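You operate a simulated robot arm through the tools that you are given. There is no shell and no other tool. Be economical: measure what you need, move in short steps, check, and stop when the job is done.

The job below is to be done with a simulated robot arm. You get a single attempt, and the scene is never put back.

## Task
Put things in order on the counter top. At the end: the yellow banana jar is on the red card box (marked "CARDS"); the red snack bag (marked "PRETZELS") from the counter top stands on top of the black glasses case; the green juice box (marked "Apple") stands on top of the orange can (marked "PEACH"); the white milk bottle stands where the green juice box stood; whatever was shut is shut again. Leave all else as you found it, and nothing knocked over.

Only the result counts: the job must be done as asked and must still hold three seconds after the hand-in. Knocking over, shifting, dropping, spilling or breaking anything else fails it.

## Robot
A 6-joint arm with a two-finger parallel gripper, fixed in place. Base frame: the origin is at the foot of the arm, x ahead of it, y to its left, z up; the work surface is at about z = 910. Readings come in mm, degrees, newtons and seconds.
With the tool pointing down near the work surface it reaches from about 360 to 760 mm from the base axis. Its first joint turns from -66.0 to 66.0 degrees. Payload 2.45 kg.
The tool frame sits at the grasp point between the pads (the TCP): z along the fingers, y along the line on which they close. The tips reach 24 mm beyond it. The gripper opens to 68 mm. The fingers are 17 mm wide and 10 mm thick; the gripper's body (40 by 70 mm) begins 41 mm behind the TCP.
Orientation is told as [roll, pitch, yaw] about the base's x, y, z axes, in that order, counted from this pose: with the fingers straight down and closing along the base's y, the tool's x points along the base's -x, its y along +y and its z along -z.

## Interface
- The arm moves only by the tool jog_arm. Its argument "motion" is a list of rows, each a list of 7 numbers: the shift along the tool's x, y, z in units of 200 mm (1.0 is 200 mm), then the turn, a rotation vector about the tool's x, y, z in units of 60 degrees (1.0 is 60 degrees), then the gripper command, from -1 (shut) to 1 (fully open), values between in proportion. In form: [[x, y, z, wx, wy, wz, claw], ...]. A call has 1 to 8 rows; each row is the pose to reach, as a shift and turn from the pose commanded when the call began, along the tool's axes at that moment. A call with a number of a shift or a turn outside -1 to 1 is refused whole. Each row takes 0.2 s and may step no farther than 50 mm and 8.6 degrees from the row before; otherwise, or with a gripper value out of range, the whole call is refused. Where a pose cannot be reached the arm comes as near as it can. A force on the tool above 40 N (or 10 N above the force at the start of the call, whichever is more), or a blocked arm, ends the call early, and 0.2 s more pass. Each finger travels about 108 mm/s and halts on what it meets, pressing with about 44 N; the grip force reading is that of the motor and also rises with nothing between the fingers. The clock runs only during rows and for 0.2 s after the last one: add rows that repeat a pose to give the fingers time. The reply holds the time, the measured pose of the TCP, the force on the tool along the base axes, the opening and the grip force, in the units named above and with some noise.
- Cameras (640 x 400 px; columns grow to the right, rows downward): "scene" is fixed at [154, 412.4, 1473]; the picture's right is [-0.89, -0.45, 0.00], its down [-0.20, 0.39, -0.90] and it looks along [0.41, -0.80, -0.43] (base axes); focal length 333 px, centre (320, 200). "wrist" rides on the gripper at [-32, 0, -39] in the tool frame; the picture's right is [0.00, -1.00, 0.00], its down [0.97, 0.00, -0.24] and it looks along [0.24, 0.00, 0.97] (tool axes); focal length 218 px, centre (320, 200). There is no depth. A picture from a camera that has moved, and an enlarged one, comes with that camera's place and axes in the base frame and with its lens. The place of the scene camera against the robot may be out by one fixed shift of up to 25 mm in any direction.
- camera(camera): a new picture of that camera. No time passes.
- inspect(camera, box): a new picture of the part [left, top, right, bottom] of that camera's present view, enlarged. No time passes.
- job_done(): hands the job in; it is judged then, once.

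Work in short steps. Places have to be worked out from the pictures, the camera data and where the tool is seen: move nearer, look again, correct. Check each grasp and each placing, and mend what went wrong. You have 120 turns and 76 pictures in all, those below and enlarged ones among them. Open the gripper and draw the arm clear of the work before you hand the job in, unless the task says otherwise; then end with one line.

The tools are called after "Call:" as a command line: name --pt "numbers of a row" for each row, then --argument value for the rest, lists and objects as JSON in quotes. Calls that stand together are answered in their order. jog_arm: Moves the arm, as the interface text tells. Its arguments: {"type":"object","properties":{"motion":{"type":"array"}},"required":["motion"]} The other tools are called the same way: camera (camera) takes a picture; inspect (camera, box) takes an enlarged picture of a part of a camera's view; job_done () hands the job in.

At the start:

```text
clock: 0.0
ee_pos: [338.3, -331.2, 1355.8]
orientation: [-0.1, 0.0, 0.0]
ft_force: [-0.5, 0.5, -0.1]
opening: 68.0
grasp_force: 0.1
```

scene: 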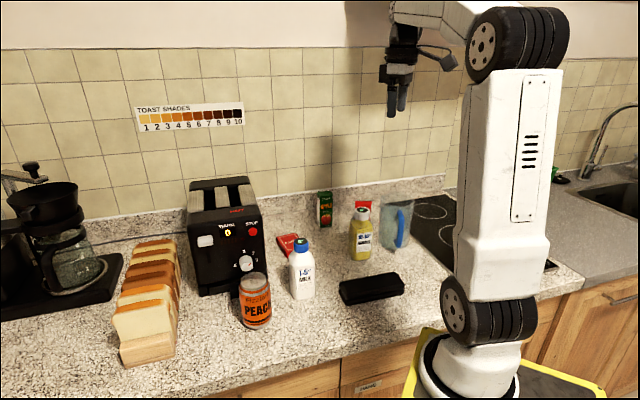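
wrist: 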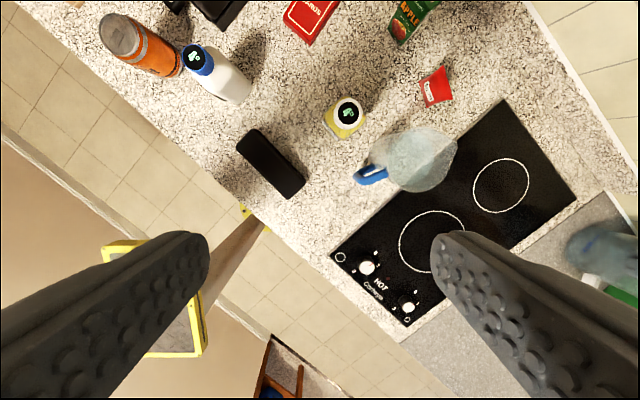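

I'll start with enlarged views to identify and measure the items.

Call:
inspect --camera "scene" --box '[220, 170, 440, 340]'

Call:
inspect --camera "wrist" --box '[90, 0, 490, 220]'

```text
2.35 times, centred on (330, 255) of scene
camera zoom: at [154.0, 412.4, 1473.0], right [-0.89, -0.45, 0.0], down [-0.2, 0.39, -0.9], along [0.41, -0.8, -0.43], focal length 783 px, centre (296, 71)
```

zoom: 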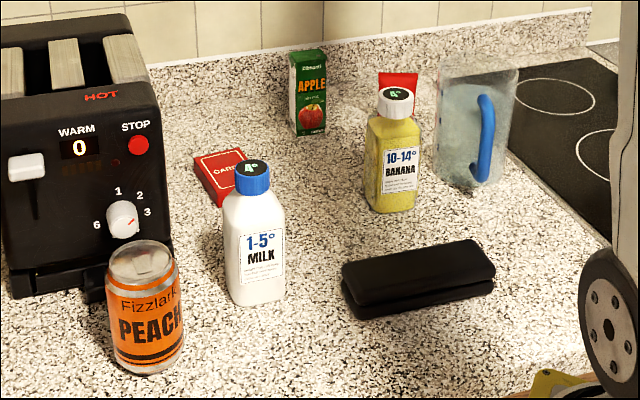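

```text
1.60 times, centred on (290, 110) of wrist
camera zoom: at [371.1, -332.2, 1394.2], right [0.0, -1.0, 0.0], down [-0.97, 0.0, 0.24], along [-0.24, 0.0, -0.97], focal length 349 px, centre (368, 344)
```

zoom: 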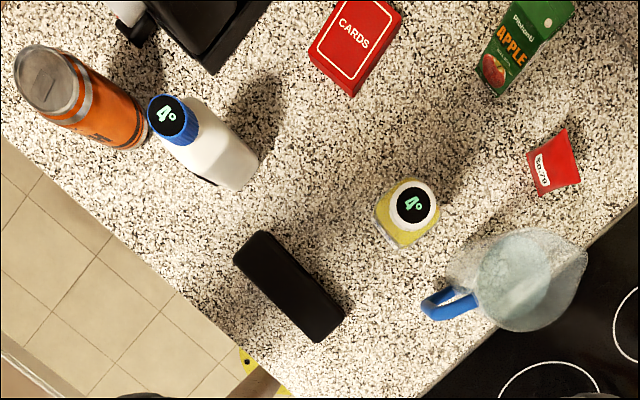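

The layout is clear and every item is visible. I'll move to a lower, more central viewpoint to measure.

Call:
jog_arm --pt "-0.2 0.05 0.1 0 0 0 1" --pt "-0.4 0.1 0.2 0 0 0 1" --pt "-0.6 0.2 0.3 0 0 0 1" --pt "-0.75 0.3 0.4 0 0 0 1" --pt "-0.9 0.4 0.4 0 0 0 1" --pt "-0.9 0.4 0.4 0 0 0 1"

Call:
camera --camera "wrist"

```text
clock: 1.4
ee_pos: [519.3, -253.1, 1275.0]
orientation: [0.0, -0.1, 0.1]
ft_force: [0.3, -0.6, 0.4]
opening: 68.0
grasp_force: 0.0
```

```text
71 pictures are left
camera wrist: at [552.9, -251.9, 1314.7], right [0.0, -1.0, 0.0], down [-0.97, 0.0, 0.24], along [-0.24, 0.0, -0.97], focal length 218 px, centre (320, 200)
```

wrist: 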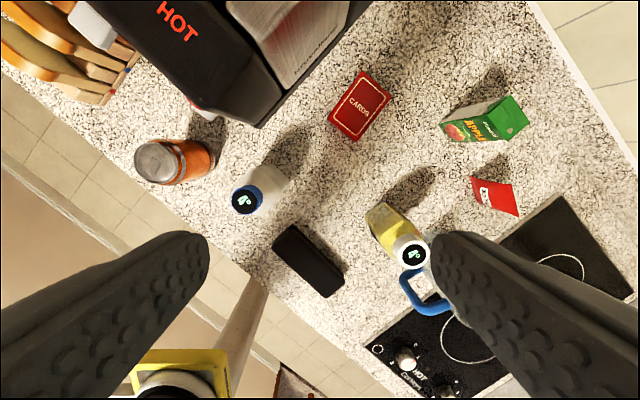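

Call:
inspect --camera "wrist" --box '[120, 60, 340, 300]'

Call:
inspect --camera "wrist" --box '[310, 60, 550, 290]'

```text
1.67 times, centred on (230, 180) of wrist
camera zoom: at [552.9, -251.9, 1314.7], right [0.0, -1.0, 0.0], down [-0.97, 0.0, 0.24], along [-0.24, 0.0, -0.97], focal length 364 px, centre (470, 233)
```

zoom: 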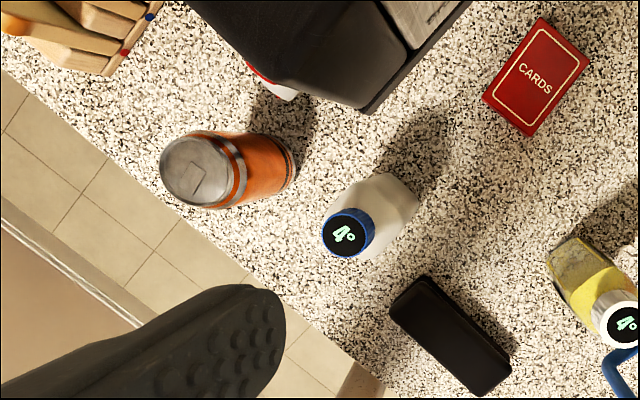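

```text
1.74 times, centred on (430, 175) of wrist
camera zoom: at [552.9, -251.9, 1314.7], right [0.0, -1.0, 0.0], down [-0.97, 0.0, 0.24], along [-0.24, 0.0, -0.97], focal length 380 px, centre (129, 244)
```

zoom: 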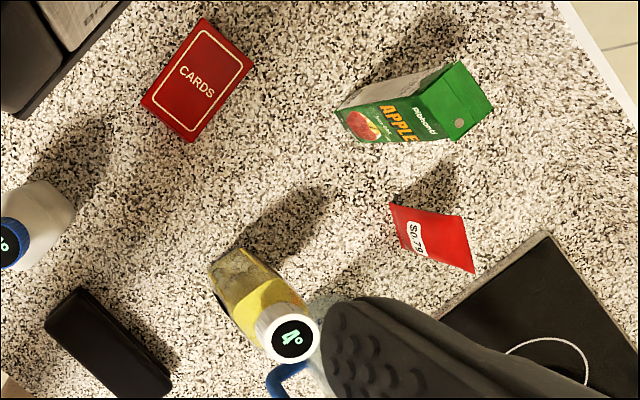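

Estimated positions (x, y, top z): banana cap (420,-373,1055), milk cap (488,-161,1054), can top (531,-31,1021), juice (587,-485), cards (614,-317), bag (474,-545), case (335,-230). I'll go above the banana for a closer look.

Call:
jog_arm --pt "0.12 -0.15 0.1 0 0 0 1" --pt "0.25 -0.3 0.2 0 0 0 1" --pt "0.38 -0.45 0.3 0 0 0 1" --pt "0.5 -0.6 0.4 0 0 0 1" --pt "0.5 -0.6 0.4 0 0 0 1"

Call:
camera --camera "wrist"

```text
clock: 2.6
ee_pos: [419.2, -373.0, 1197.9]
orientation: [-0.1, -0.1, 0.1]
ft_force: [-0.3, 0.7, -0.2]
opening: 68.1
grasp_force: 0.1
```

```text
68 pictures are left
camera wrist: at [452.4, -373.9, 1235.4], right [0.0, -1.0, 0.0], down [-0.97, 0.0, 0.24], along [-0.24, 0.0, -0.97], focal length 218 px, centre (320, 200)
```

wrist: 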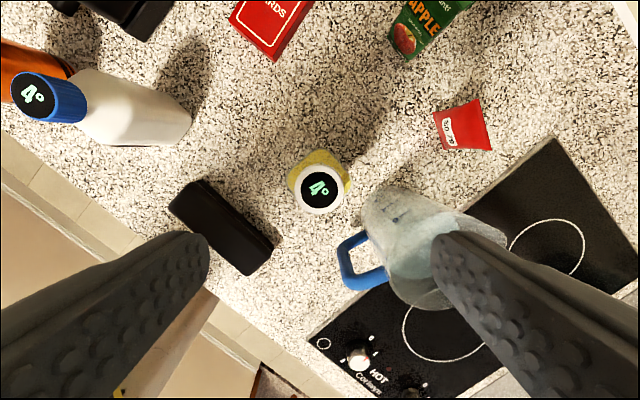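

Call:
inspect --camera "wrist" --box '[270, 130, 430, 230]'

```text
4.00 times, centred on (350, 180) of wrist
camera zoom: at [452.4, -373.9, 1235.4], right [0.0, -1.0, 0.0], down [-0.97, 0.0, 0.24], along [-0.24, 0.0, -0.97], focal length 873 px, centre (200, 280)
```

zoom: 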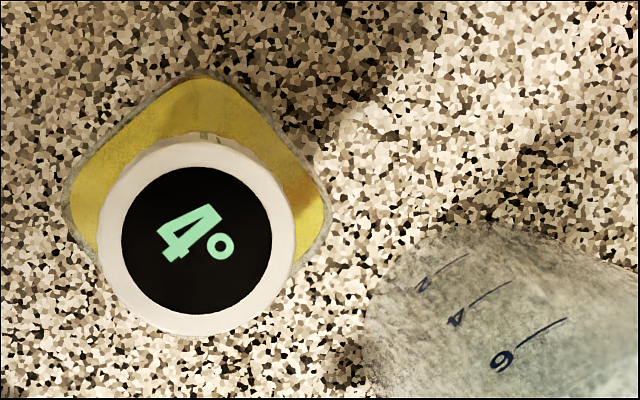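

The banana cap is centred near (418,-373), 39 mm across, with the body square at 45°. I'll yaw +45° so the fingers avoid the pitcher, and come down to just above the cap.

Call:
jog_arm --pt "0 0 0.08 0 0 -0.125 0.8" --pt "0 0 0.16 0 0 -0.25 0.8" --pt "0 0 0.24 0 0 -0.375 0.8" --pt "0 0 0.32 0 0 -0.5 0.8" --pt "0 0 0.4 0 0 -0.625 0.8" --pt "0 0 0.45 0 0 -0.75 0.8" --pt "0 0 0.45 0 0 -0.75 0.8"

Call:
camera --camera "wrist"

```text
clock: 4.2
ee_pos: [417.3, -372.2, 1105.8]
orientation: [-0.1, 0.1, 45.1]
ft_force: [-0.3, -0.1, -0.2]
opening: 61.3
grasp_force: 0.0
```

```text
66 pictures are left
camera wrist: at [441.3, -350.3, 1144.3], right [0.71, -0.7, 0.0], down [-0.68, -0.69, 0.24], along [-0.17, -0.17, -0.97], focal length 218 px, centre (320, 200)
```

wrist: 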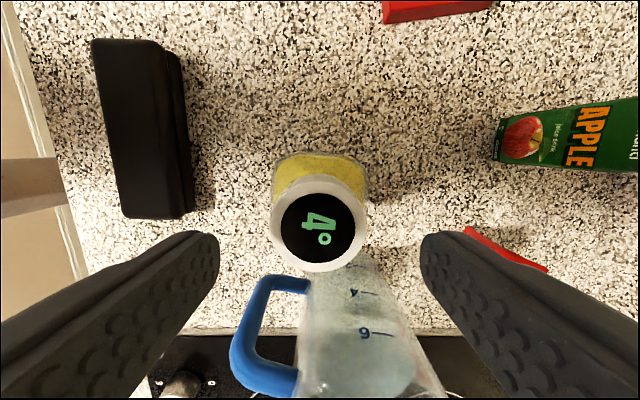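

The cap is centred between the fingers. I'll descend until the TCP is about level with the cap top, then close.

Call:
jog_arm --pt "0 0 0.12 0 0 0 0.8" --pt "0 0 0.235 0 0 0 0.8" --pt "0 0 0.235 0 0 0 0.8" --pt "0 0 0.235 0 0 0 -0.2" --pt "0 0 0.235 0 0 0 -1" --pt "0 0 0.235 0 0 0 -1"

Call:
camera --camera "wrist"

Call:
inspect --camera "scene" --box '[310, 150, 450, 280]'

```text
clock: 5.6
ee_pos: [417.5, -373.5, 1059.2]
orientation: [0.0, 0.1, 45.2]
ft_force: [0.3, 1.1, 0.3]
opening: 40.3
grasp_force: 44.0
```

```text
65 pictures are left
camera wrist: at [441.7, -350.8, 1098.0], right [0.71, -0.71, 0.0], down [-0.69, -0.69, 0.24], along [-0.17, -0.17, -0.97], focal length 218 px, centre (320, 200)
```

wrist: 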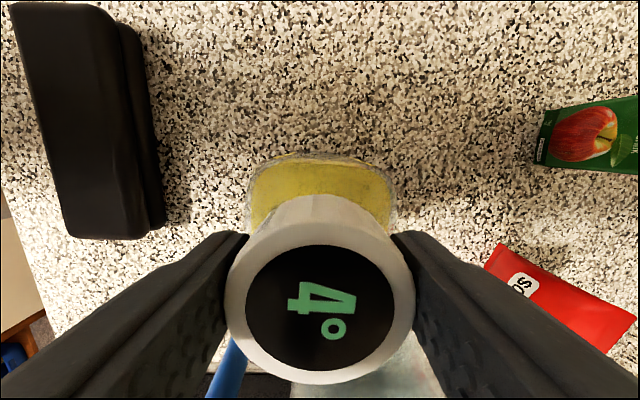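

```text
3.08 times, centred on (380, 215) of scene
camera zoom: at [154.0, 412.4, 1473.0], right [-0.89, -0.45, 0.0], down [-0.2, 0.39, -0.9], along [0.41, -0.8, -0.43], focal length 1023 px, centre (135, 154)
```

zoom: 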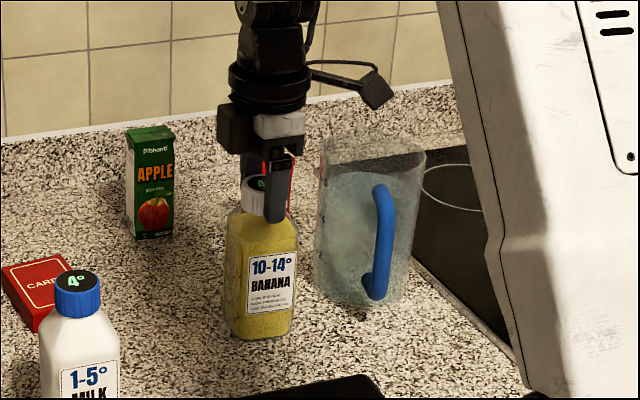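

Gripped at 40 mm on the cap. Lifting 80 mm and checking that it holds.

Call:
jog_arm --pt "0 0 -0.05 0 0 0 -1" --pt "0 0 -0.15 0 0 0 -1" --pt "0 0 -0.3 0 0 0 -1" --pt "0 0 -0.4 0 0 0 -1" --pt "0 0 -0.4 0 0 0 -1"

Call:
camera --camera "scene"

```text
clock: 6.8
ee_pos: [417.9, -370.9, 1141.7]
orientation: [-0.1, 0.0, 45.1]
ft_force: [-0.1, 0.6, -2.6]
opening: 40.1
grasp_force: 44.0
```

```text
63 pictures are left
```

scene: 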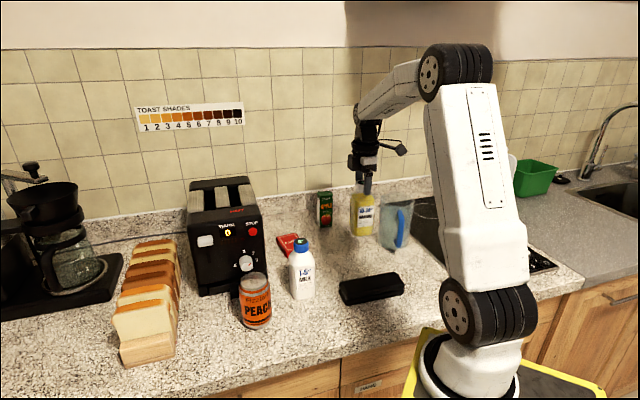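

Held firmly. Now I'll carry it over the card box centre (614,-317) and yaw to 52°.

Call:
jog_arm --pt "-0.18 -0.1 0 0 0 -0.02 -1" --pt "-0.36 -0.2 0 0 0 -0.04 -1" --pt "-0.54 -0.3 0 0 0 -0.07 -1" --pt "-0.72 -0.4 0 0 0 -0.1 -1" --pt "-0.884 -0.502 0 0 0 -0.117 -1" --pt "-0.884 -0.502 0 0 0 -0.117 -1"

Call:
camera --camera "wrist"

Call:
inspect --camera "scene" --box '[240, 150, 380, 290]'

```text
clock: 8.2
ee_pos: [613.6, -317.3, 1140.5]
orientation: [-0.2, 0.1, 52.1]
ft_force: [0.2, -0.3, -3.7]
opening: 39.9
grasp_force: 44.4
```

```text
62 pictures are left
camera wrist: at [635.1, -292.1, 1178.6], right [0.79, -0.61, 0.0], down [-0.6, -0.77, 0.24], along [-0.15, -0.19, -0.97], focal length 218 px, centre (320, 200)
```

wrist: 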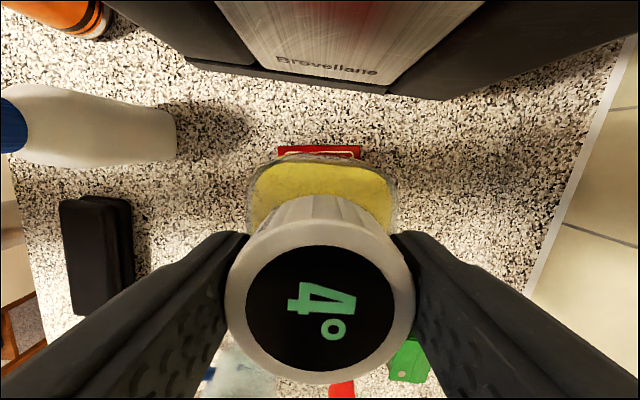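

```text
2.86 times, centred on (310, 220) of scene
camera zoom: at [154.1, 412.4, 1473.0], right [-0.89, -0.45, 0.0], down [-0.2, 0.39, -0.9], along [0.41, -0.8, -0.43], focal length 950 px, centre (349, 143)
```

zoom: 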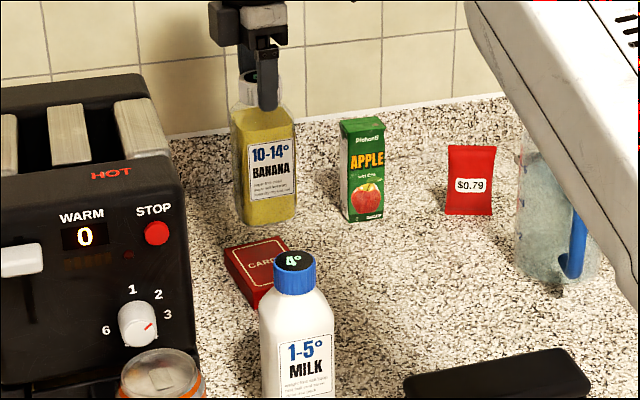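

Alignment checks out: the card's far edge sits at tool x ≈ -32 and is centred in y. Lowering 50 mm.

Call:
jog_arm --pt "0 0 0.1 0 0 0 -1" --pt "0 0 0.2 0 0 0 -1" --pt "0 0 0.25 0 0 0 -1" --pt "0 0 0.25 0 0 0 -1"

Call:
inspect --camera "scene" --box '[260, 180, 360, 260]'

```text
clock: 9.2
ee_pos: [613.8, -318.1, 1089.1]
orientation: [-0.1, 0.0, 52.1]
ft_force: [1.0, 0.5, -3.1]
opening: 40.3
grasp_force: 43.8
```

```text
5.00 times, centred on (310, 220) of scene
camera zoom: at [154.1, 412.4, 1473.0], right [-0.89, -0.45, 0.0], down [-0.2, 0.39, -0.9], along [0.41, -0.8, -0.43], focal length 1663 px, centre (370, 100)
```

zoom: 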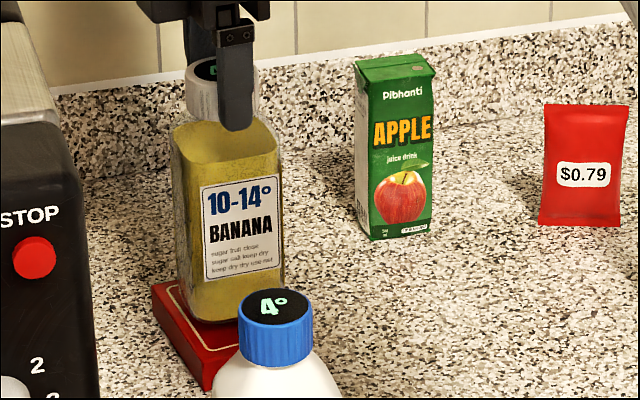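

The bottle is just above the card box. Stepping down in small increments while watching the force.

Call:
jog_arm --pt "0 0 0.01 0 0 0 -1" --pt "0 0 0.02 0 0 0 -1" --pt "0 0 0.03 0 0 0 -1" --pt "0 0 0.03 0 0 0 -1"

```text
clock: 10.2
ee_pos: [614.4, -318.1, 1082.5]
orientation: [-0.1, 0.2, 52.1]
ft_force: [0.3, -0.4, -3.3]
opening: 40.1
grasp_force: 43.8
```

Call:
jog_arm --pt "0 0 0.01 0 0 0 -1" --pt "0 0 0.01 0 0 0 -1"

```text
clock: 10.8
ee_pos: [614.4, -317.4, 1082.0]
orientation: [-0.2, 0.2, 52.2]
ft_force: [-0.8, 0.3, 4.4]
opening: 39.9
grasp_force: 43.4
```

Contact has been made: the force went from -3.3 to +4.4 N. Opening and rising straight up.

Call:
jog_arm --pt "0 0 0 0 0 0 -0.2" --pt "0 0 0 0 0 0 0.6" --pt "0 0 0 0 0 0 0.6" --pt "0 0 -0.1 0 0 0 0.6" --pt "0 0 -0.3 0 0 0 0.6" --pt "0 0 -0.5 0 0 0 0.8" --pt "0 0 -0.5 0 0 0 1"

Call:
camera --camera "wrist"

Call:
inspect --camera "scene" --box '[260, 180, 360, 260]'

```text
clock: 12.4
ee_pos: [616.3, -317.0, 1181.5]
orientation: [-0.1, 0.1, 52.0]
ft_force: [0.7, 0.1, -0.4]
opening: 68.3
grasp_force: 0.0
```

```text
59 pictures are left
camera wrist: at [636.6, -292.4, 1220.1], right [0.79, -0.61, 0.0], down [-0.6, -0.77, 0.24], along [-0.15, -0.19, -0.97], focal length 218 px, centre (320, 200)
```

wrist: 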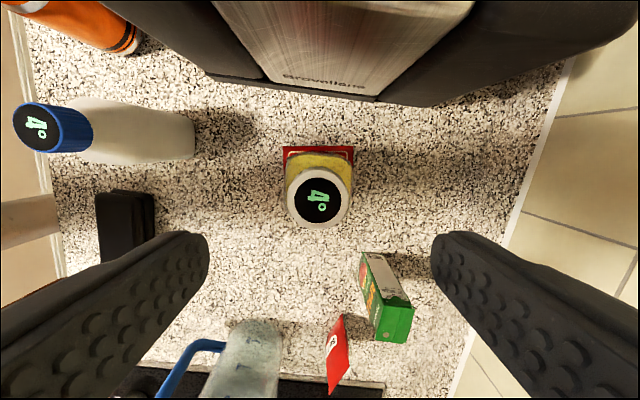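

```text
5.00 times, centred on (310, 220) of scene
camera zoom: at [154.0, 412.4, 1473.0], right [-0.89, -0.45, 0.0], down [-0.2, 0.39, -0.9], along [0.41, -0.8, -0.43], focal length 1663 px, centre (370, 100)
```

zoom: 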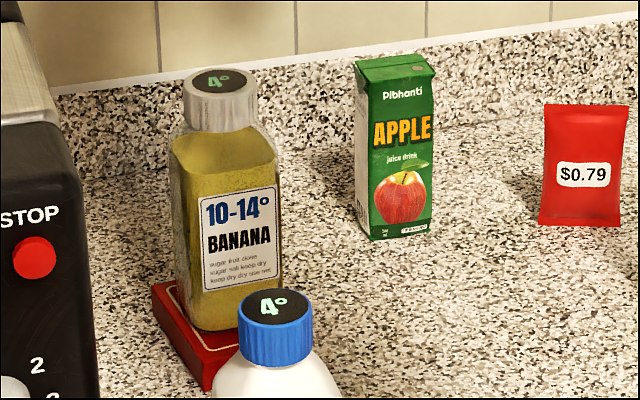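

The banana is standing on the cards. Next is the juice box, so I'll measure it from this view.

Call:
inspect --camera "wrist" --box '[310, 230, 470, 350]'

```text
3.33 times, centred on (390, 290) of wrist
camera zoom: at [636.6, -292.4, 1220.1], right [0.79, -0.61, 0.0], down [-0.6, -0.77, 0.24], along [-0.15, -0.19, -0.97], focal length 728 px, centre (87, -100)
```

zoom: 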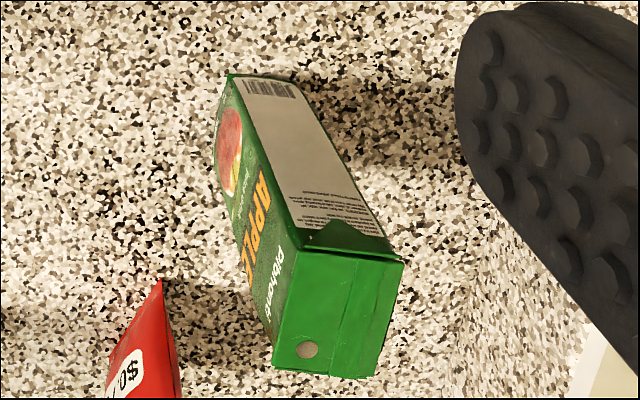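

The juice box is centred at about (586.5,-484), 32×45 mm, with its top at ~1030 and its short side along -45°. I'll move above it at yaw 45°.

Call:
jog_arm --pt "0.17 -0.09 0.05 0 0 0.03 1" --pt "0.34 -0.18 0.15 0 0 0.06 1" --pt "0.5 -0.27 0.25 0 0 0.09 1" --pt "0.64 -0.34 0.35 0 0 0.117 1" --pt "0.75 -0.397 0.43 0 0 0.117 1" --pt "0.75 -0.397 0.43 0 0 0.117 1"

Call:
camera --camera "wrist"

```text
clock: 13.8
ee_pos: [567.6, -461.2, 1093.5]
orientation: [0.0, 0.1, 45.1]
ft_force: [0.5, 0.6, 0.7]
opening: 68.0
grasp_force: 0.1
out of reach, approached as far as the arm can: row 3, 4, 5, 6
```

```text
56 pictures are left
camera wrist: at [592.0, -440.2, 1132.0], right [0.71, -0.71, 0.0], down [-0.69, -0.69, 0.24], along [-0.17, -0.17, -0.97], focal length 218 px, centre (320, 200)
```

wrist: 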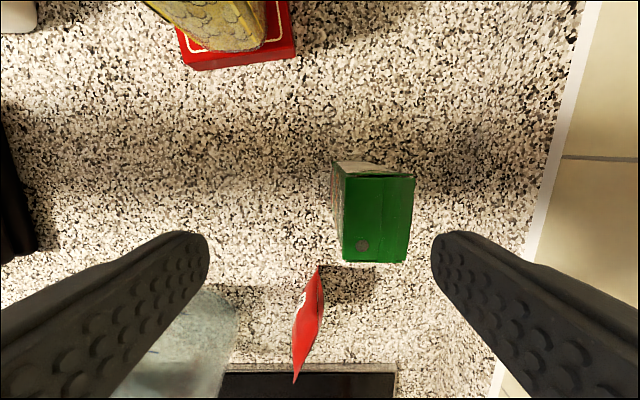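

Reach is about 731 mm at this height and the box is at 760, so I'll need an outward tilt with the fingers closing tangentially, which keeps the pads parallel to the box faces. I'll back off first and yaw toward -46.6°.

Call:
jog_arm --pt "0 0.15 -0.05 0 0 0.14 1" --pt "0 0.3 -0.12 0 0 0.28 1" --pt "0 0.35 -0.12 0 0 0.42 1" --pt "0 0.35 -0.12 0 0 0.56 1" --pt "0 0.35 -0.12 0 0 0.7 1" --pt "0 0.35 -0.12 0 0 0.84 1" --pt "0 0.35 -0.12 0 0 0.98 1" --pt "0 0.35 -0.12 0 0 0.98 1"

```text
clock: 15.6
ee_pos: [518.7, -412.6, 1119.5]
orientation: [-0.1, 0.0, -13.8]
ft_force: [-0.1, 0.2, 0.6]
opening: 68.1
grasp_force: 0.1
```

Call:
jog_arm --pt "0 0 0 0 0 0.14 1" --pt "0 0 0 0 0 0.28 1" --pt "0 0 0 0 0 0.42 1" --pt "0 0 0 0 0 0.547 1" --pt "0 0 0 0 0 0.547 1"

Call:
jog_arm --pt "0 0 0 0 -0.13 0 1" --pt "0 0 0 0 -0.25 0 1" --pt "0 0 0 0 -0.25 0 1"

Call:
camera --camera "wrist"

```text
clock: 16.8
ee_pos: [518.7, -414.8, 1119.1]
orientation: [-0.1, -0.1, -46.6]
ft_force: [0.4, -0.6, 0.4]
opening: 67.9
grasp_force: 0.1
```

```text
clock: 17.6
ee_pos: [518.1, -412.2, 1118.7]
orientation: [0.0, -15.2, -46.5]
ft_force: [0.8, -1.4, -0.6]
opening: 68.4
grasp_force: 0.0
```

```text
55 pictures are left
camera wrist: at [534.8, -428.0, 1163.9], right [-0.73, -0.69, 0.0], down [-0.69, 0.73, -0.02], along [0.01, -0.02, -1.0], focal length 218 px, centre (320, 200)
```

wrist: 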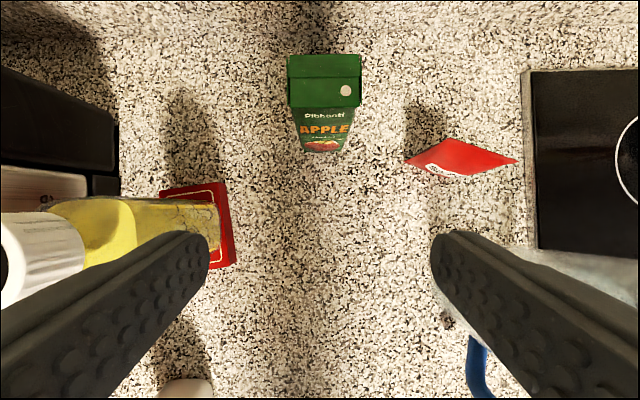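

The camera now looks straight down and puts the juice at about (585.5,-485). Moving above it with the tilt kept.

Call:
jog_arm --pt "-0.14 0 0.12 0 0 0 1" --pt "-0.28 0 0.24 0 0 0 1" --pt "-0.418 0 0.361 0 0 0 1" --pt "-0.418 0 0.361 0 0 0 1"

Call:
camera --camera "wrist"

```text
clock: 18.6
ee_pos: [588.6, -484.3, 1071.9]
orientation: [-0.2, -15.1, -46.4]
ft_force: [0.3, 0.6, 0.2]
opening: 68.0
grasp_force: 0.0
```

```text
54 pictures are left
camera wrist: at [604.6, -500.2, 1116.9], right [-0.73, -0.69, 0.0], down [-0.69, 0.73, -0.02], along [0.01, -0.02, -1.0], focal length 218 px, centre (320, 200)
```

wrist: 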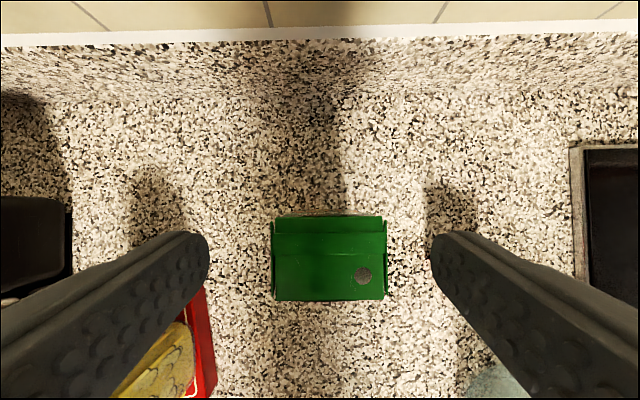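

Reached. The box is about 3.6 mm off in tool y. I'll correct that, descend vertically ~62 mm and close.

Call:
jog_arm --pt "0 -0.018 0 0 0 0 1" --pt "0.04 -0.018 0.15 0 0 0 1" --pt "0.08 -0.018 0.3 0 0 0 1" --pt "0.08 -0.018 0.3 0 0 0 1" --pt "0.08 -0.018 0.3 0 0 0 0" --pt "0.08 -0.018 0.3 0 0 0 -1" --pt "0.08 -0.018 0.3 0 0 0 -1"

Call:
camera --camera "wrist"

```text
clock: 20.2
ee_pos: [585.0, -489.4, 1009.3]
orientation: [-0.1, -15.1, -46.4]
ft_force: [0.2, -0.2, -0.5]
opening: 47.7
grasp_force: 44.0
```

```text
53 pictures are left
camera wrist: at [601.2, -504.7, 1053.9], right [-0.73, -0.69, 0.0], down [-0.69, 0.73, -0.02], along [0.01, -0.02, -1.0], focal length 218 px, centre (320, 200)
```

wrist: 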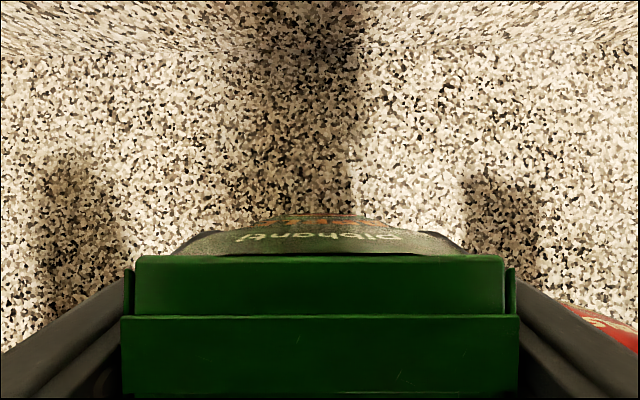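

Gripped (47.7 mm). Lifting vertically 60 mm, then drawing inward.

Call:
jog_arm --pt "-0.026 0 -0.097 0 0 0 -1" --pt "-0.052 0 -0.193 0 0 0 -1" --pt "-0.078 0 -0.29 0 0 0 -1" --pt "0.1 0 -0.38 0 0 0 -1" --pt "0.27 0 -0.47 0 0 0 -1" --pt "0.27 0 -0.47 0 0 0 -1"

Call:
camera --camera "scene"

```text
clock: 21.6
ee_pos: [532.2, -431.7, 1085.6]
orientation: [0.0, -15.2, -46.5]
ft_force: [0.3, 0.1, -1.9]
opening: 47.4
grasp_force: 43.8
```

```text
52 pictures are left
```

scene: 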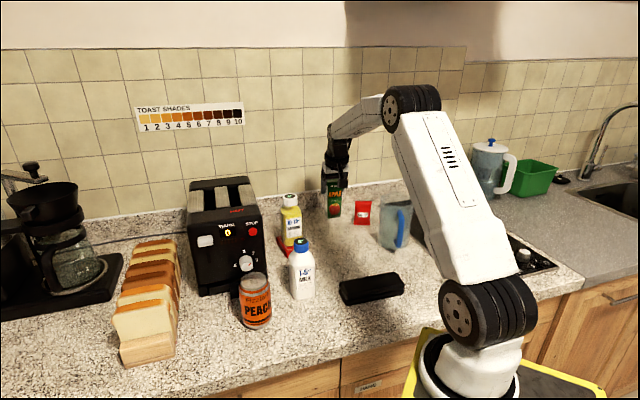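

Juice held. Raising to z≈1200 and moving inward while yawing +36° about the vertical.

Call:
jog_arm --pt "0.073 0.032 -0.139 -0.031 0 -0.116 -1" --pt "0.147 0.065 -0.278 -0.062 0 -0.232 -1" --pt "0.22 0.098 -0.416 -0.093 0 -0.348 -1" --pt "0.294 0.13 -0.555 -0.124 0 -0.464 -1" --pt "0.367 0.163 -0.694 -0.155 0 -0.58 -1" --pt "0.367 0.163 -0.694 -0.155 0 -0.58 -1"

```text
clock: 23.0
ee_pos: [481.2, -332.4, 1199.8]
orientation: [-0.1, -15.0, -10.4]
ft_force: [-0.1, -0.8, -2.1]
opening: 47.6
grasp_force: 43.9
```

Call:
jog_arm --pt "0 0.19 0 0 0 0 -1" --pt "0 0.38 0 0 0 0 -1" --pt "0 0.57 0 0 0 0 -1" --pt "0.012 0.76 0 0 0 0 -1" --pt "0.012 0.95 0 0 0 0 -1" --pt "0.012 0.95 0 0 0 0 -1"

Call:
camera --camera "wrist"

Call:
camera --camera "scene"

```text
clock: 24.4
ee_pos: [516.0, -145.5, 1200.0]
orientation: [-0.2, -15.1, -10.6]
ft_force: [0.0, 0.4, -2.4]
opening: 47.9
grasp_force: 44.0
```

```text
51 pictures are left
camera wrist: at [538.0, -149.1, 1245.1], right [-0.18, -0.98, 0.0], down [-0.98, 0.18, -0.02], along [0.02, -0.01, -1.0], focal length 218 px, centre (320, 200)
```

wrist: 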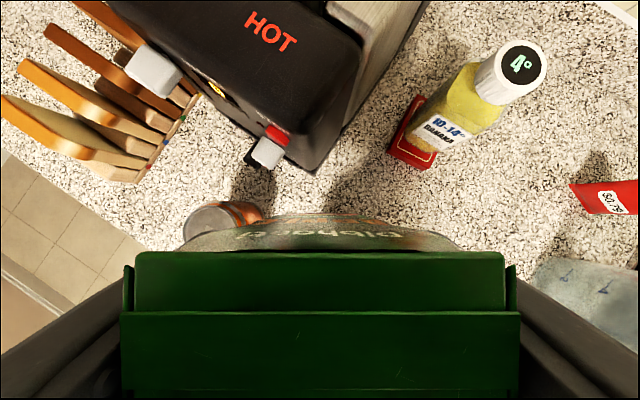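

```text
50 pictures are left
```

scene: 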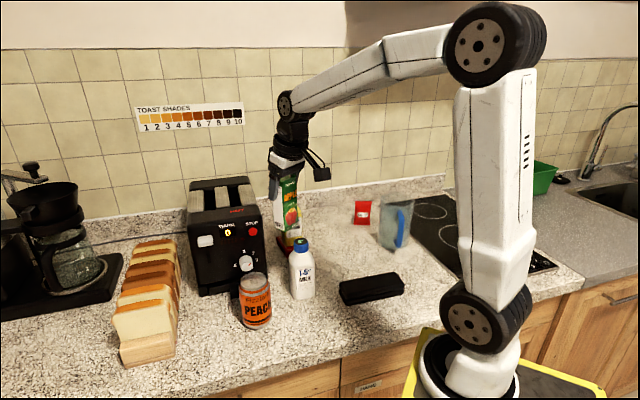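

I need an unblocked, accurate view of the can, so I'll move inward and look at its top.

Call:
jog_arm --pt "0.155 0.142 -0.0415 0 0 0 -1" --pt "0.31 0.285 -0.083 0 0 0 -1" --pt "0.465 0.427 -0.125 0 0 0 -1" --pt "0.62 0.569 -0.166 0 0 0 -1" --pt "0.62 0.569 -0.166 0 0 0 -1"

Call:
inspect --camera "wrist" --box '[240, 20, 400, 180]'

```text
clock: 25.6
ee_pos: [414.9, -10.5, 1198.9]
orientation: [-0.2, -15.0, -10.4]
ft_force: [0.0, 0.5, -1.9]
opening: 47.8
grasp_force: 44.1
out of reach, approached as far as the arm can: row 4, 5
```

```text
2.50 times, centred on (320, 100) of wrist
camera zoom: at [436.3, -14.2, 1243.6], right [-0.18, -0.98, 0.0], down [-0.98, 0.18, -0.02], along [0.02, -0.01, -1.0], focal length 546 px, centre (320, 450)
```

zoom: 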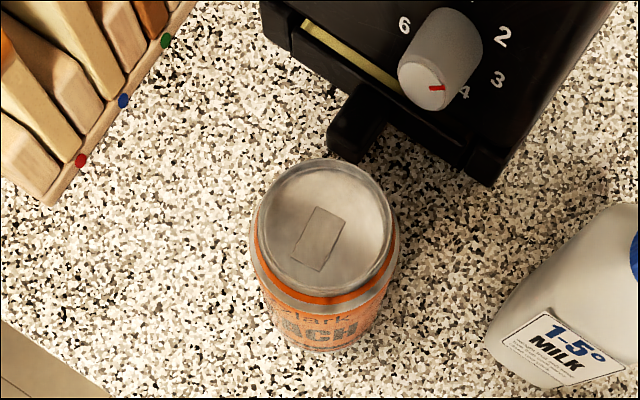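

The can lid centre is about (530.3,-33.5), 55 mm across. Moving the juice over it at z≈1180.

Call:
jog_arm --pt "-0.18 -0.002 0.06 0 0 0 -1" --pt "-0.36 -0.004 0.13 0 0 0 -1" --pt "-0.543 -0.006 0.249 0 0 0 -1" --pt "-0.543 -0.006 0.249 0 0 0 -1"

Call:
inspect --camera "scene" --box '[200, 180, 320, 340]'

```text
clock: 26.6
ee_pos: [530.2, -31.7, 1176.0]
orientation: [0.0, -15.1, -10.4]
ft_force: [-0.1, -0.3, -2.7]
opening: 47.7
grasp_force: 43.8
```

```text
2.50 times, centred on (260, 260) of scene
camera zoom: at [154.1, 412.4, 1473.0], right [-0.89, -0.45, 0.0], down [-0.2, 0.39, -0.9], along [0.41, -0.8, -0.43], focal length 832 px, centre (470, 50)
```

zoom: 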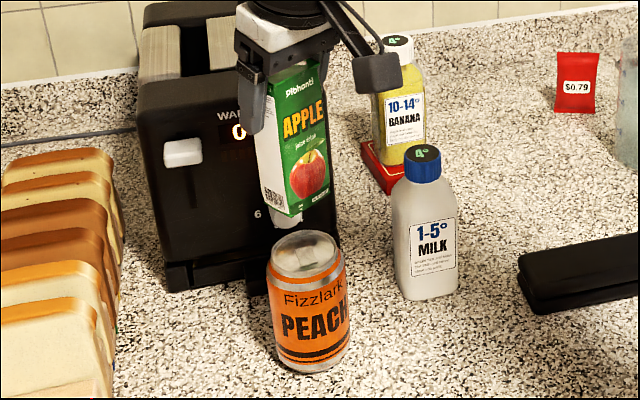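

Call:
jog_arm --pt "0.026 -0.007 0.097 0 0 0 -1" --pt "0.052 -0.007 0.193 0 0 0 -1" --pt "0.052 -0.007 0.193 0 0 0 -1"

Call:
inspect --camera "scene" --box '[220, 200, 300, 340]'

```text
clock: 27.4
ee_pos: [529.7, -34.0, 1136.1]
orientation: [-0.2, -15.1, -10.4]
ft_force: [0.5, -0.5, -1.3]
opening: 47.7
grasp_force: 44.1
```

```text
2.86 times, centred on (260, 270) of scene
camera zoom: at [154.0, 412.4, 1473.0], right [-0.89, -0.45, 0.0], down [-0.2, 0.39, -0.9], along [0.41, -0.8, -0.43], focal length 950 px, centre (491, 0)
```

zoom: 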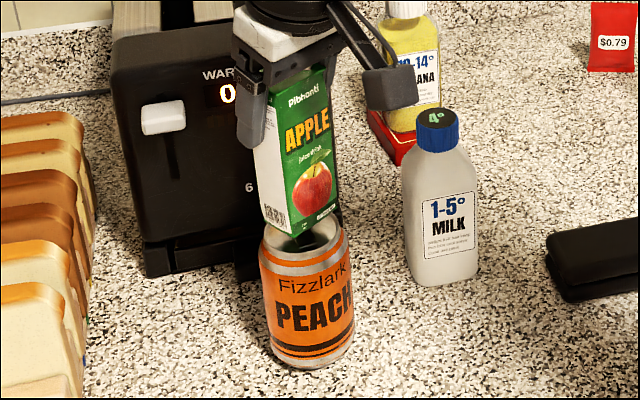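

The alignment over the can looks right. Lowering gently until contact.

Call:
jog_arm --pt "0.006 0 0.024 0 0 0 -1" --pt "0.013 0 0.048 0 0 0 -1" --pt "0.016 0 0.058 0 0 0 -1" --pt "0.016 0 0.058 0 0 0 -1"

```text
clock: 28.4
ee_pos: [528.1, -34.4, 1123.8]
orientation: [-0.2, -15.0, -10.4]
ft_force: [-0.5, 0.1, -1.2]
opening: 47.5
grasp_force: 44.0
```

Call:
jog_arm --pt "0.0026 0 0.0097 0 0 0 -1" --pt "0.0026 0 0.0097 0 0 0 -1"

Call:
jog_arm --pt "0.0026 0 0.0097 0 0 0 -1" --pt "0.0026 0 0.0097 0 0 0 -1"

```text
clock: 29.0
ee_pos: [529.8, -33.4, 1123.8]
orientation: [-0.2, -15.2, -10.3]
ft_force: [-0.4, 0.4, 0.7]
opening: 47.8
grasp_force: 43.7
```

```text
clock: 29.6
ee_pos: [530.5, -33.8, 1122.4]
orientation: [-0.1, -15.4, -10.4]
ft_force: [-3.8, -1.0, 20.5]
opening: 47.7
grasp_force: 43.8
```

Contact at TCP ≈1122.5. I'll ease off 1 mm to unload, then check.

Call:
jog_arm --pt "-0.0013 0 -0.005 0 0 0 -1" --pt "-0.0013 0 -0.005 0 0 0 -1"

Call:
inspect --camera "scene" --box '[220, 190, 300, 340]'

```text
clock: 30.2
ee_pos: [530.9, -33.6, 1120.8]
orientation: [-0.1, -15.3, -10.4]
ft_force: [0.1, -0.8, 19.8]
opening: 47.8
grasp_force: 44.2
```

```text
2.67 times, centred on (260, 265) of scene
camera zoom: at [153.7, 412.4, 1473.1], right [-0.89, -0.45, 0.0], down [-0.2, 0.39, -0.9], along [0.41, -0.8, -0.43], focal length 887 px, centre (480, 27)
```

zoom: 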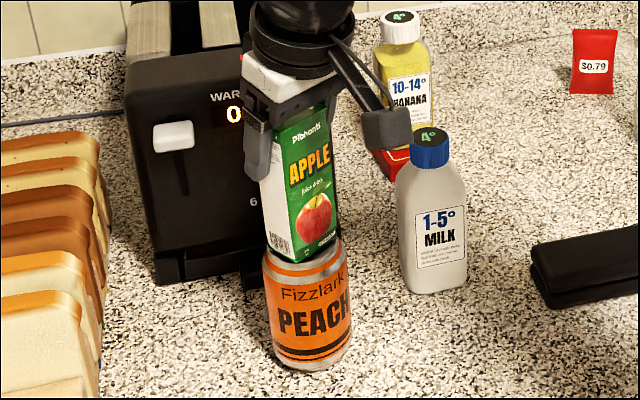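

Call:
jog_arm --pt "-0.0013 0 -0.005 0 0 0 -1" --pt "-0.0013 0 -0.005 0 0 0 -1"

```text
clock: 30.8
ee_pos: [528.9, -33.1, 1122.7]
orientation: [-0.1, -15.1, -10.6]
ft_force: [1.9, 1.0, 14.9]
opening: 47.5
grasp_force: 43.4
```

Call:
jog_arm --pt "-0.0026 0 -0.008 0 0 0 -1" --pt "-0.0026 0 -0.008 0 0 0 -1"

Call:
inspect --camera "wrist" --box '[100, 150, 540, 400]'

```text
clock: 31.4
ee_pos: [529.8, -32.9, 1123.3]
orientation: [-0.2, -14.8, -10.4]
ft_force: [1.7, 0.8, 2.2]
opening: 47.9
grasp_force: 43.9
```

```text
1.45 times, centred on (320, 275) of wrist
camera zoom: at [550.5, -38.0, 1168.4], right [-0.18, -0.98, 0.0], down [-0.98, 0.18, -0.02], along [0.01, -0.01, -1.0], focal length 318 px, centre (320, 91)
```

zoom: 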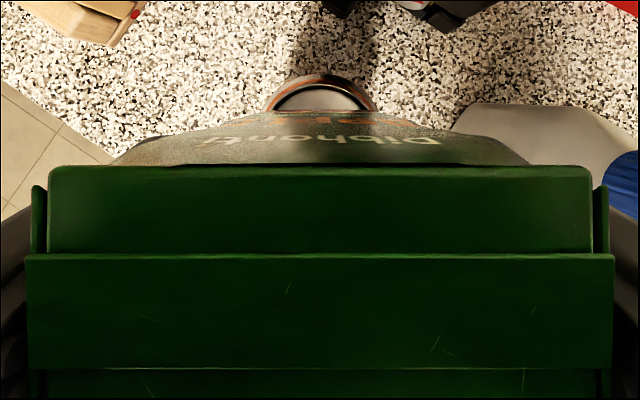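

Light contact and centred on the lid. Releasing and rising vertically.

Call:
jog_arm --pt "0 0 0 0 0 0 0.5" --pt "0 0 0 0 0 0 0.9" --pt "0 0 0 0 0 0 1" --pt "-0.026 0 -0.097 0 0 0 1" --pt "-0.065 0 -0.24 0 0 0 1" --pt "-0.117 0 -0.43 0 0 0 1" --pt "-0.117 0 -0.43 0 0 0 1"

Call:
inspect --camera "scene" --box '[220, 190, 300, 340]'

Call:
camera --camera "wrist"

```text
clock: 33.0
ee_pos: [528.4, -32.9, 1216.0]
orientation: [-0.1, -15.0, -10.4]
ft_force: [0.5, 0.0, 0.4]
opening: 68.3
grasp_force: 0.0
```

```text
2.67 times, centred on (260, 265) of scene
camera zoom: at [154.0, 412.4, 1473.0], right [-0.89, -0.45, 0.0], down [-0.2, 0.39, -0.9], along [0.41, -0.8, -0.43], focal length 887 px, centre (480, 27)
```

zoom: 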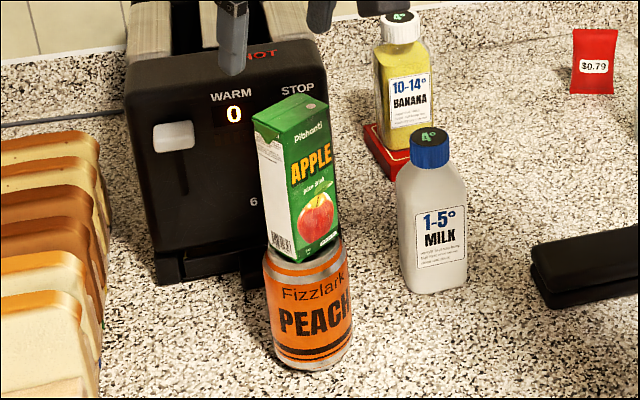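

```text
43 pictures are left
camera wrist: at [549.8, -37.1, 1259.9], right [-0.18, -0.98, 0.0], down [-0.98, 0.18, -0.02], along [0.02, -0.01, -1.0], focal length 218 px, centre (320, 200)
```

wrist: 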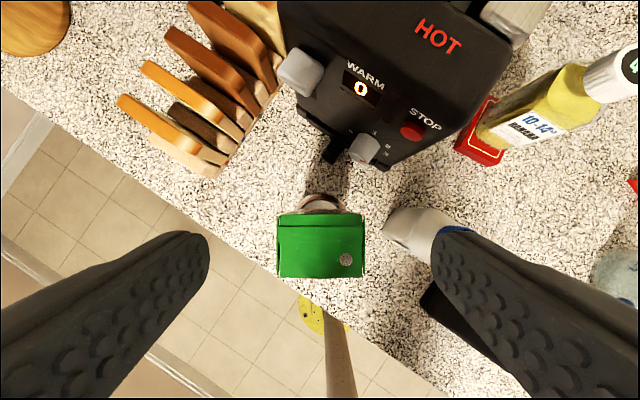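

The juice stands on the can. Next is the milk: moving sideways over it, then looking.

Call:
jog_arm --pt "0.03 -0.2 0 0 0 0 1" --pt "0.06 -0.4 0.02 0 0 0 1" --pt "0.1 -0.55 0.08 0 0 0 1" --pt "0.188 -0.633 0.208 0 0 0 1" --pt "0.188 -0.633 0.208 0 0 0 1"

Call:
camera --camera "wrist"

```text
clock: 34.2
ee_pos: [480.9, -152.0, 1164.7]
orientation: [0.0, -15.1, -10.5]
ft_force: [1.0, 0.4, 0.2]
opening: 67.9
grasp_force: 0.1
```

```text
42 pictures are left
camera wrist: at [503.0, -156.1, 1209.6], right [-0.18, -0.98, 0.0], down [-0.98, 0.18, -0.02], along [0.02, -0.01, -1.0], focal length 218 px, centre (320, 200)
```

wrist: 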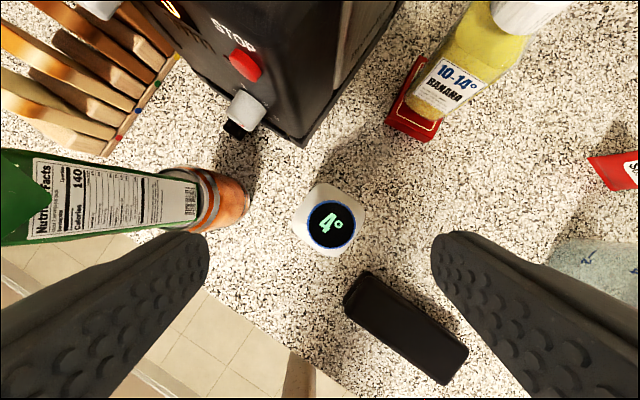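

The milk cap is at (487.7,-162). Lowering over it and closing on the cap.

Call:
jog_arm --pt "0.0 -0.043 0.13 0 0 0 1" --pt "0.03 -0.043 0.27 0 0 0 1" --pt "0.062 -0.043 0.397 0 0 0 1" --pt "0.098 -0.043 0.532 0 0 0 1" --pt "0.098 -0.043 0.532 0 0 0 1" --pt "0.098 -0.043 0.532 0 0 0 0" --pt "0.098 -0.043 0.532 0 0 0 -1" --pt "0.098 -0.043 0.532 0 0 0 -1"

Call:
inspect --camera "scene" --box '[230, 190, 350, 320]'

Call:
camera --camera "wrist"

```text
clock: 36.0
ee_pos: [487.7, -164.7, 1056.5]
orientation: [-0.2, -15.1, -10.3]
ft_force: [0.9, 2.1, 6.8]
opening: 37.2
grasp_force: 43.7
```

```text
3.08 times, centred on (290, 255) of scene
camera zoom: at [153.9, 412.5, 1473.0], right [-0.89, -0.45, 0.0], down [-0.2, 0.39, -0.9], along [0.41, -0.8, -0.43], focal length 1023 px, centre (412, 31)
```

zoom: 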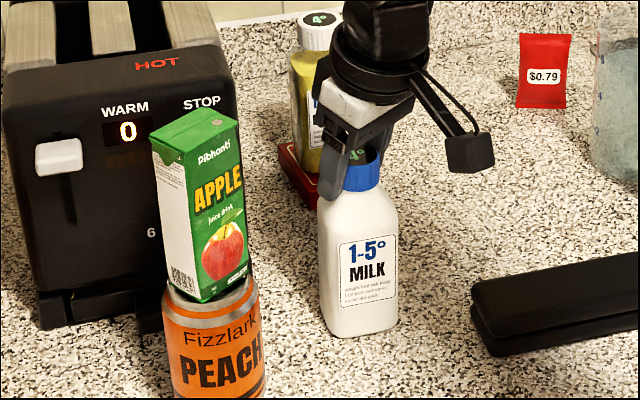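

```text
40 pictures are left
camera wrist: at [509.5, -168.3, 1102.4], right [-0.18, -0.98, 0.0], down [-0.98, 0.18, -0.02], along [0.02, -0.01, -1.0], focal length 218 px, centre (320, 200)
```

wrist: 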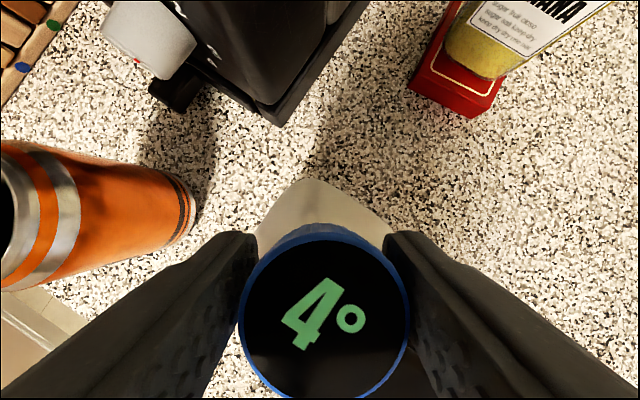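

Cap gripped at 37 mm. Lifting 70 mm.

Call:
jog_arm --pt "-0.013 0 -0.048 0 0 0 -1" --pt "-0.04 0 -0.15 0 0 0 -1" --pt "-0.091 0 -0.338 0 0 0 -1" --pt "-0.091 0 -0.338 0 0 0 -1"

Call:
inspect --camera "scene" --box '[210, 150, 370, 320]'

```text
clock: 37.0
ee_pos: [487.1, -163.8, 1126.3]
orientation: [-0.2, -15.0, -10.5]
ft_force: [0.4, -0.3, -3.2]
opening: 33.3
grasp_force: 44.1
```

```text
2.35 times, centred on (290, 235) of scene
camera zoom: at [154.0, 412.4, 1473.0], right [-0.89, -0.45, 0.0], down [-0.2, 0.39, -0.9], along [0.41, -0.8, -0.43], focal length 783 px, centre (391, 118)
```

zoom: 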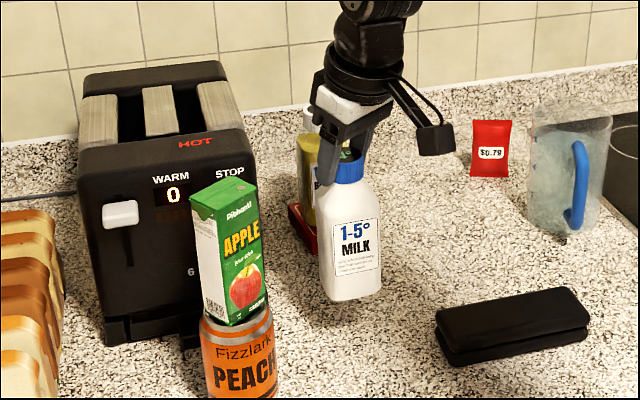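

The opening changed from 37.2 to 33.3 mm, so the grip may have shifted. Checking with the wrist camera.

Call:
camera --camera "wrist"

Call:
inspect --camera "scene" --box '[275, 170, 335, 240]'

```text
38 pictures are left
camera wrist: at [509.7, -167.4, 1171.3], right [-0.18, -0.98, 0.0], down [-0.98, 0.18, -0.02], along [0.02, -0.01, -1.0], focal length 218 px, centre (320, 200)
```

wrist: 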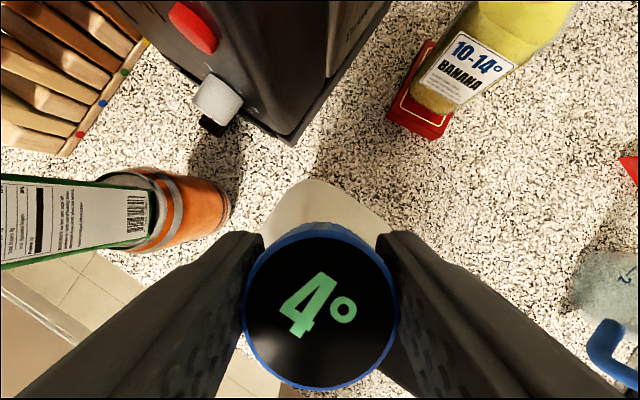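

```text
5.71 times, centred on (305, 205) of scene
camera zoom: at [154.0, 412.4, 1473.0], right [-0.89, -0.45, 0.0], down [-0.2, 0.39, -0.9], along [0.41, -0.8, -0.43], focal length 1901 px, centre (406, 171)
```

zoom: 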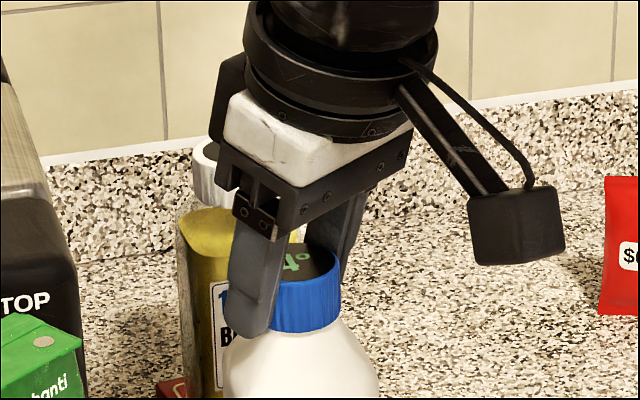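

The fingertips first caught the shoulder and then settled onto the cap (33.3 mm), so the bottle hangs about 5 mm lower. The grip is stable now. Moving toward the juice's former place, turning -36°.

Call:
jog_arm --pt "-0.013 -0.13 0.004 0.031 0 0.116 -1" --pt "-0.026 -0.26 0.007 0.062 0 0.232 -1" --pt "-0.04 -0.39 0.011 0.093 0 0.348 -1" --pt "-0.053 -0.52 0.014 0.124 0 0.464 -1" --pt "-0.066 -0.649 0.018 0.155 0 0.58 -1" --pt "-0.066 -0.649 0.018 0.155 0 0.58 -1"

```text
clock: 38.4
ee_pos: [479.0, -294.4, 1127.8]
orientation: [-0.1, -15.1, -46.6]
ft_force: [-0.3, -0.3, -2.4]
opening: 32.8
grasp_force: 44.2
```

Call:
jog_arm --pt "-0.13 -0.05 0.06 0 0 0 -1" --pt "-0.27 -0.1 0.13 0 0 0 -1" --pt "-0.4 -0.16 0.2 0 0 0 -1" --pt "-0.54 -0.21 0.29 0 0 0 -1" --pt "-0.673 -0.268 0.387 0 0 0 -1" --pt "-0.673 -0.268 0.387 0 0 0 -1"

Call:
camera --camera "scene"

Call:
camera --camera "wrist"

```text
clock: 39.8
ee_pos: [543.4, -440.6, 1085.9]
orientation: [0.0, -15.1, -46.5]
ft_force: [0.0, -0.2, -3.4]
opening: 32.9
grasp_force: 44.2
```

```text
36 pictures are left
```

scene: 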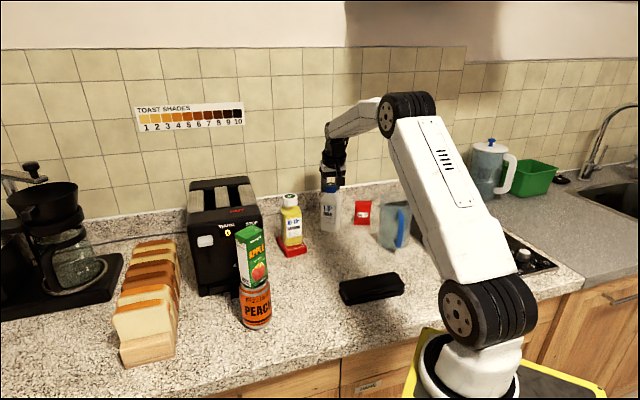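

```text
35 pictures are left
camera wrist: at [558.7, -455.9, 1131.6], right [-0.73, -0.69, 0.0], down [-0.69, 0.73, -0.02], along [0.01, -0.02, -1.0], focal length 218 px, centre (320, 200)
```

wrist: 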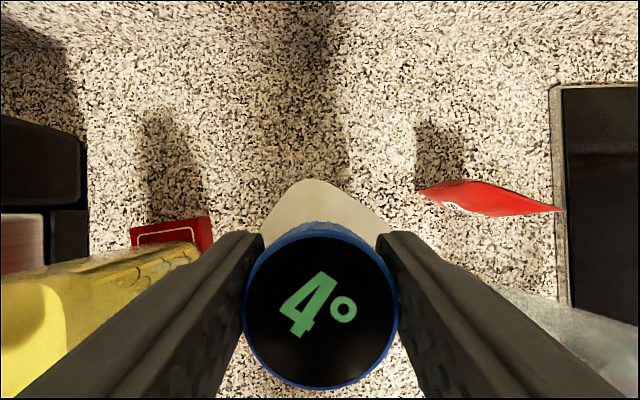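

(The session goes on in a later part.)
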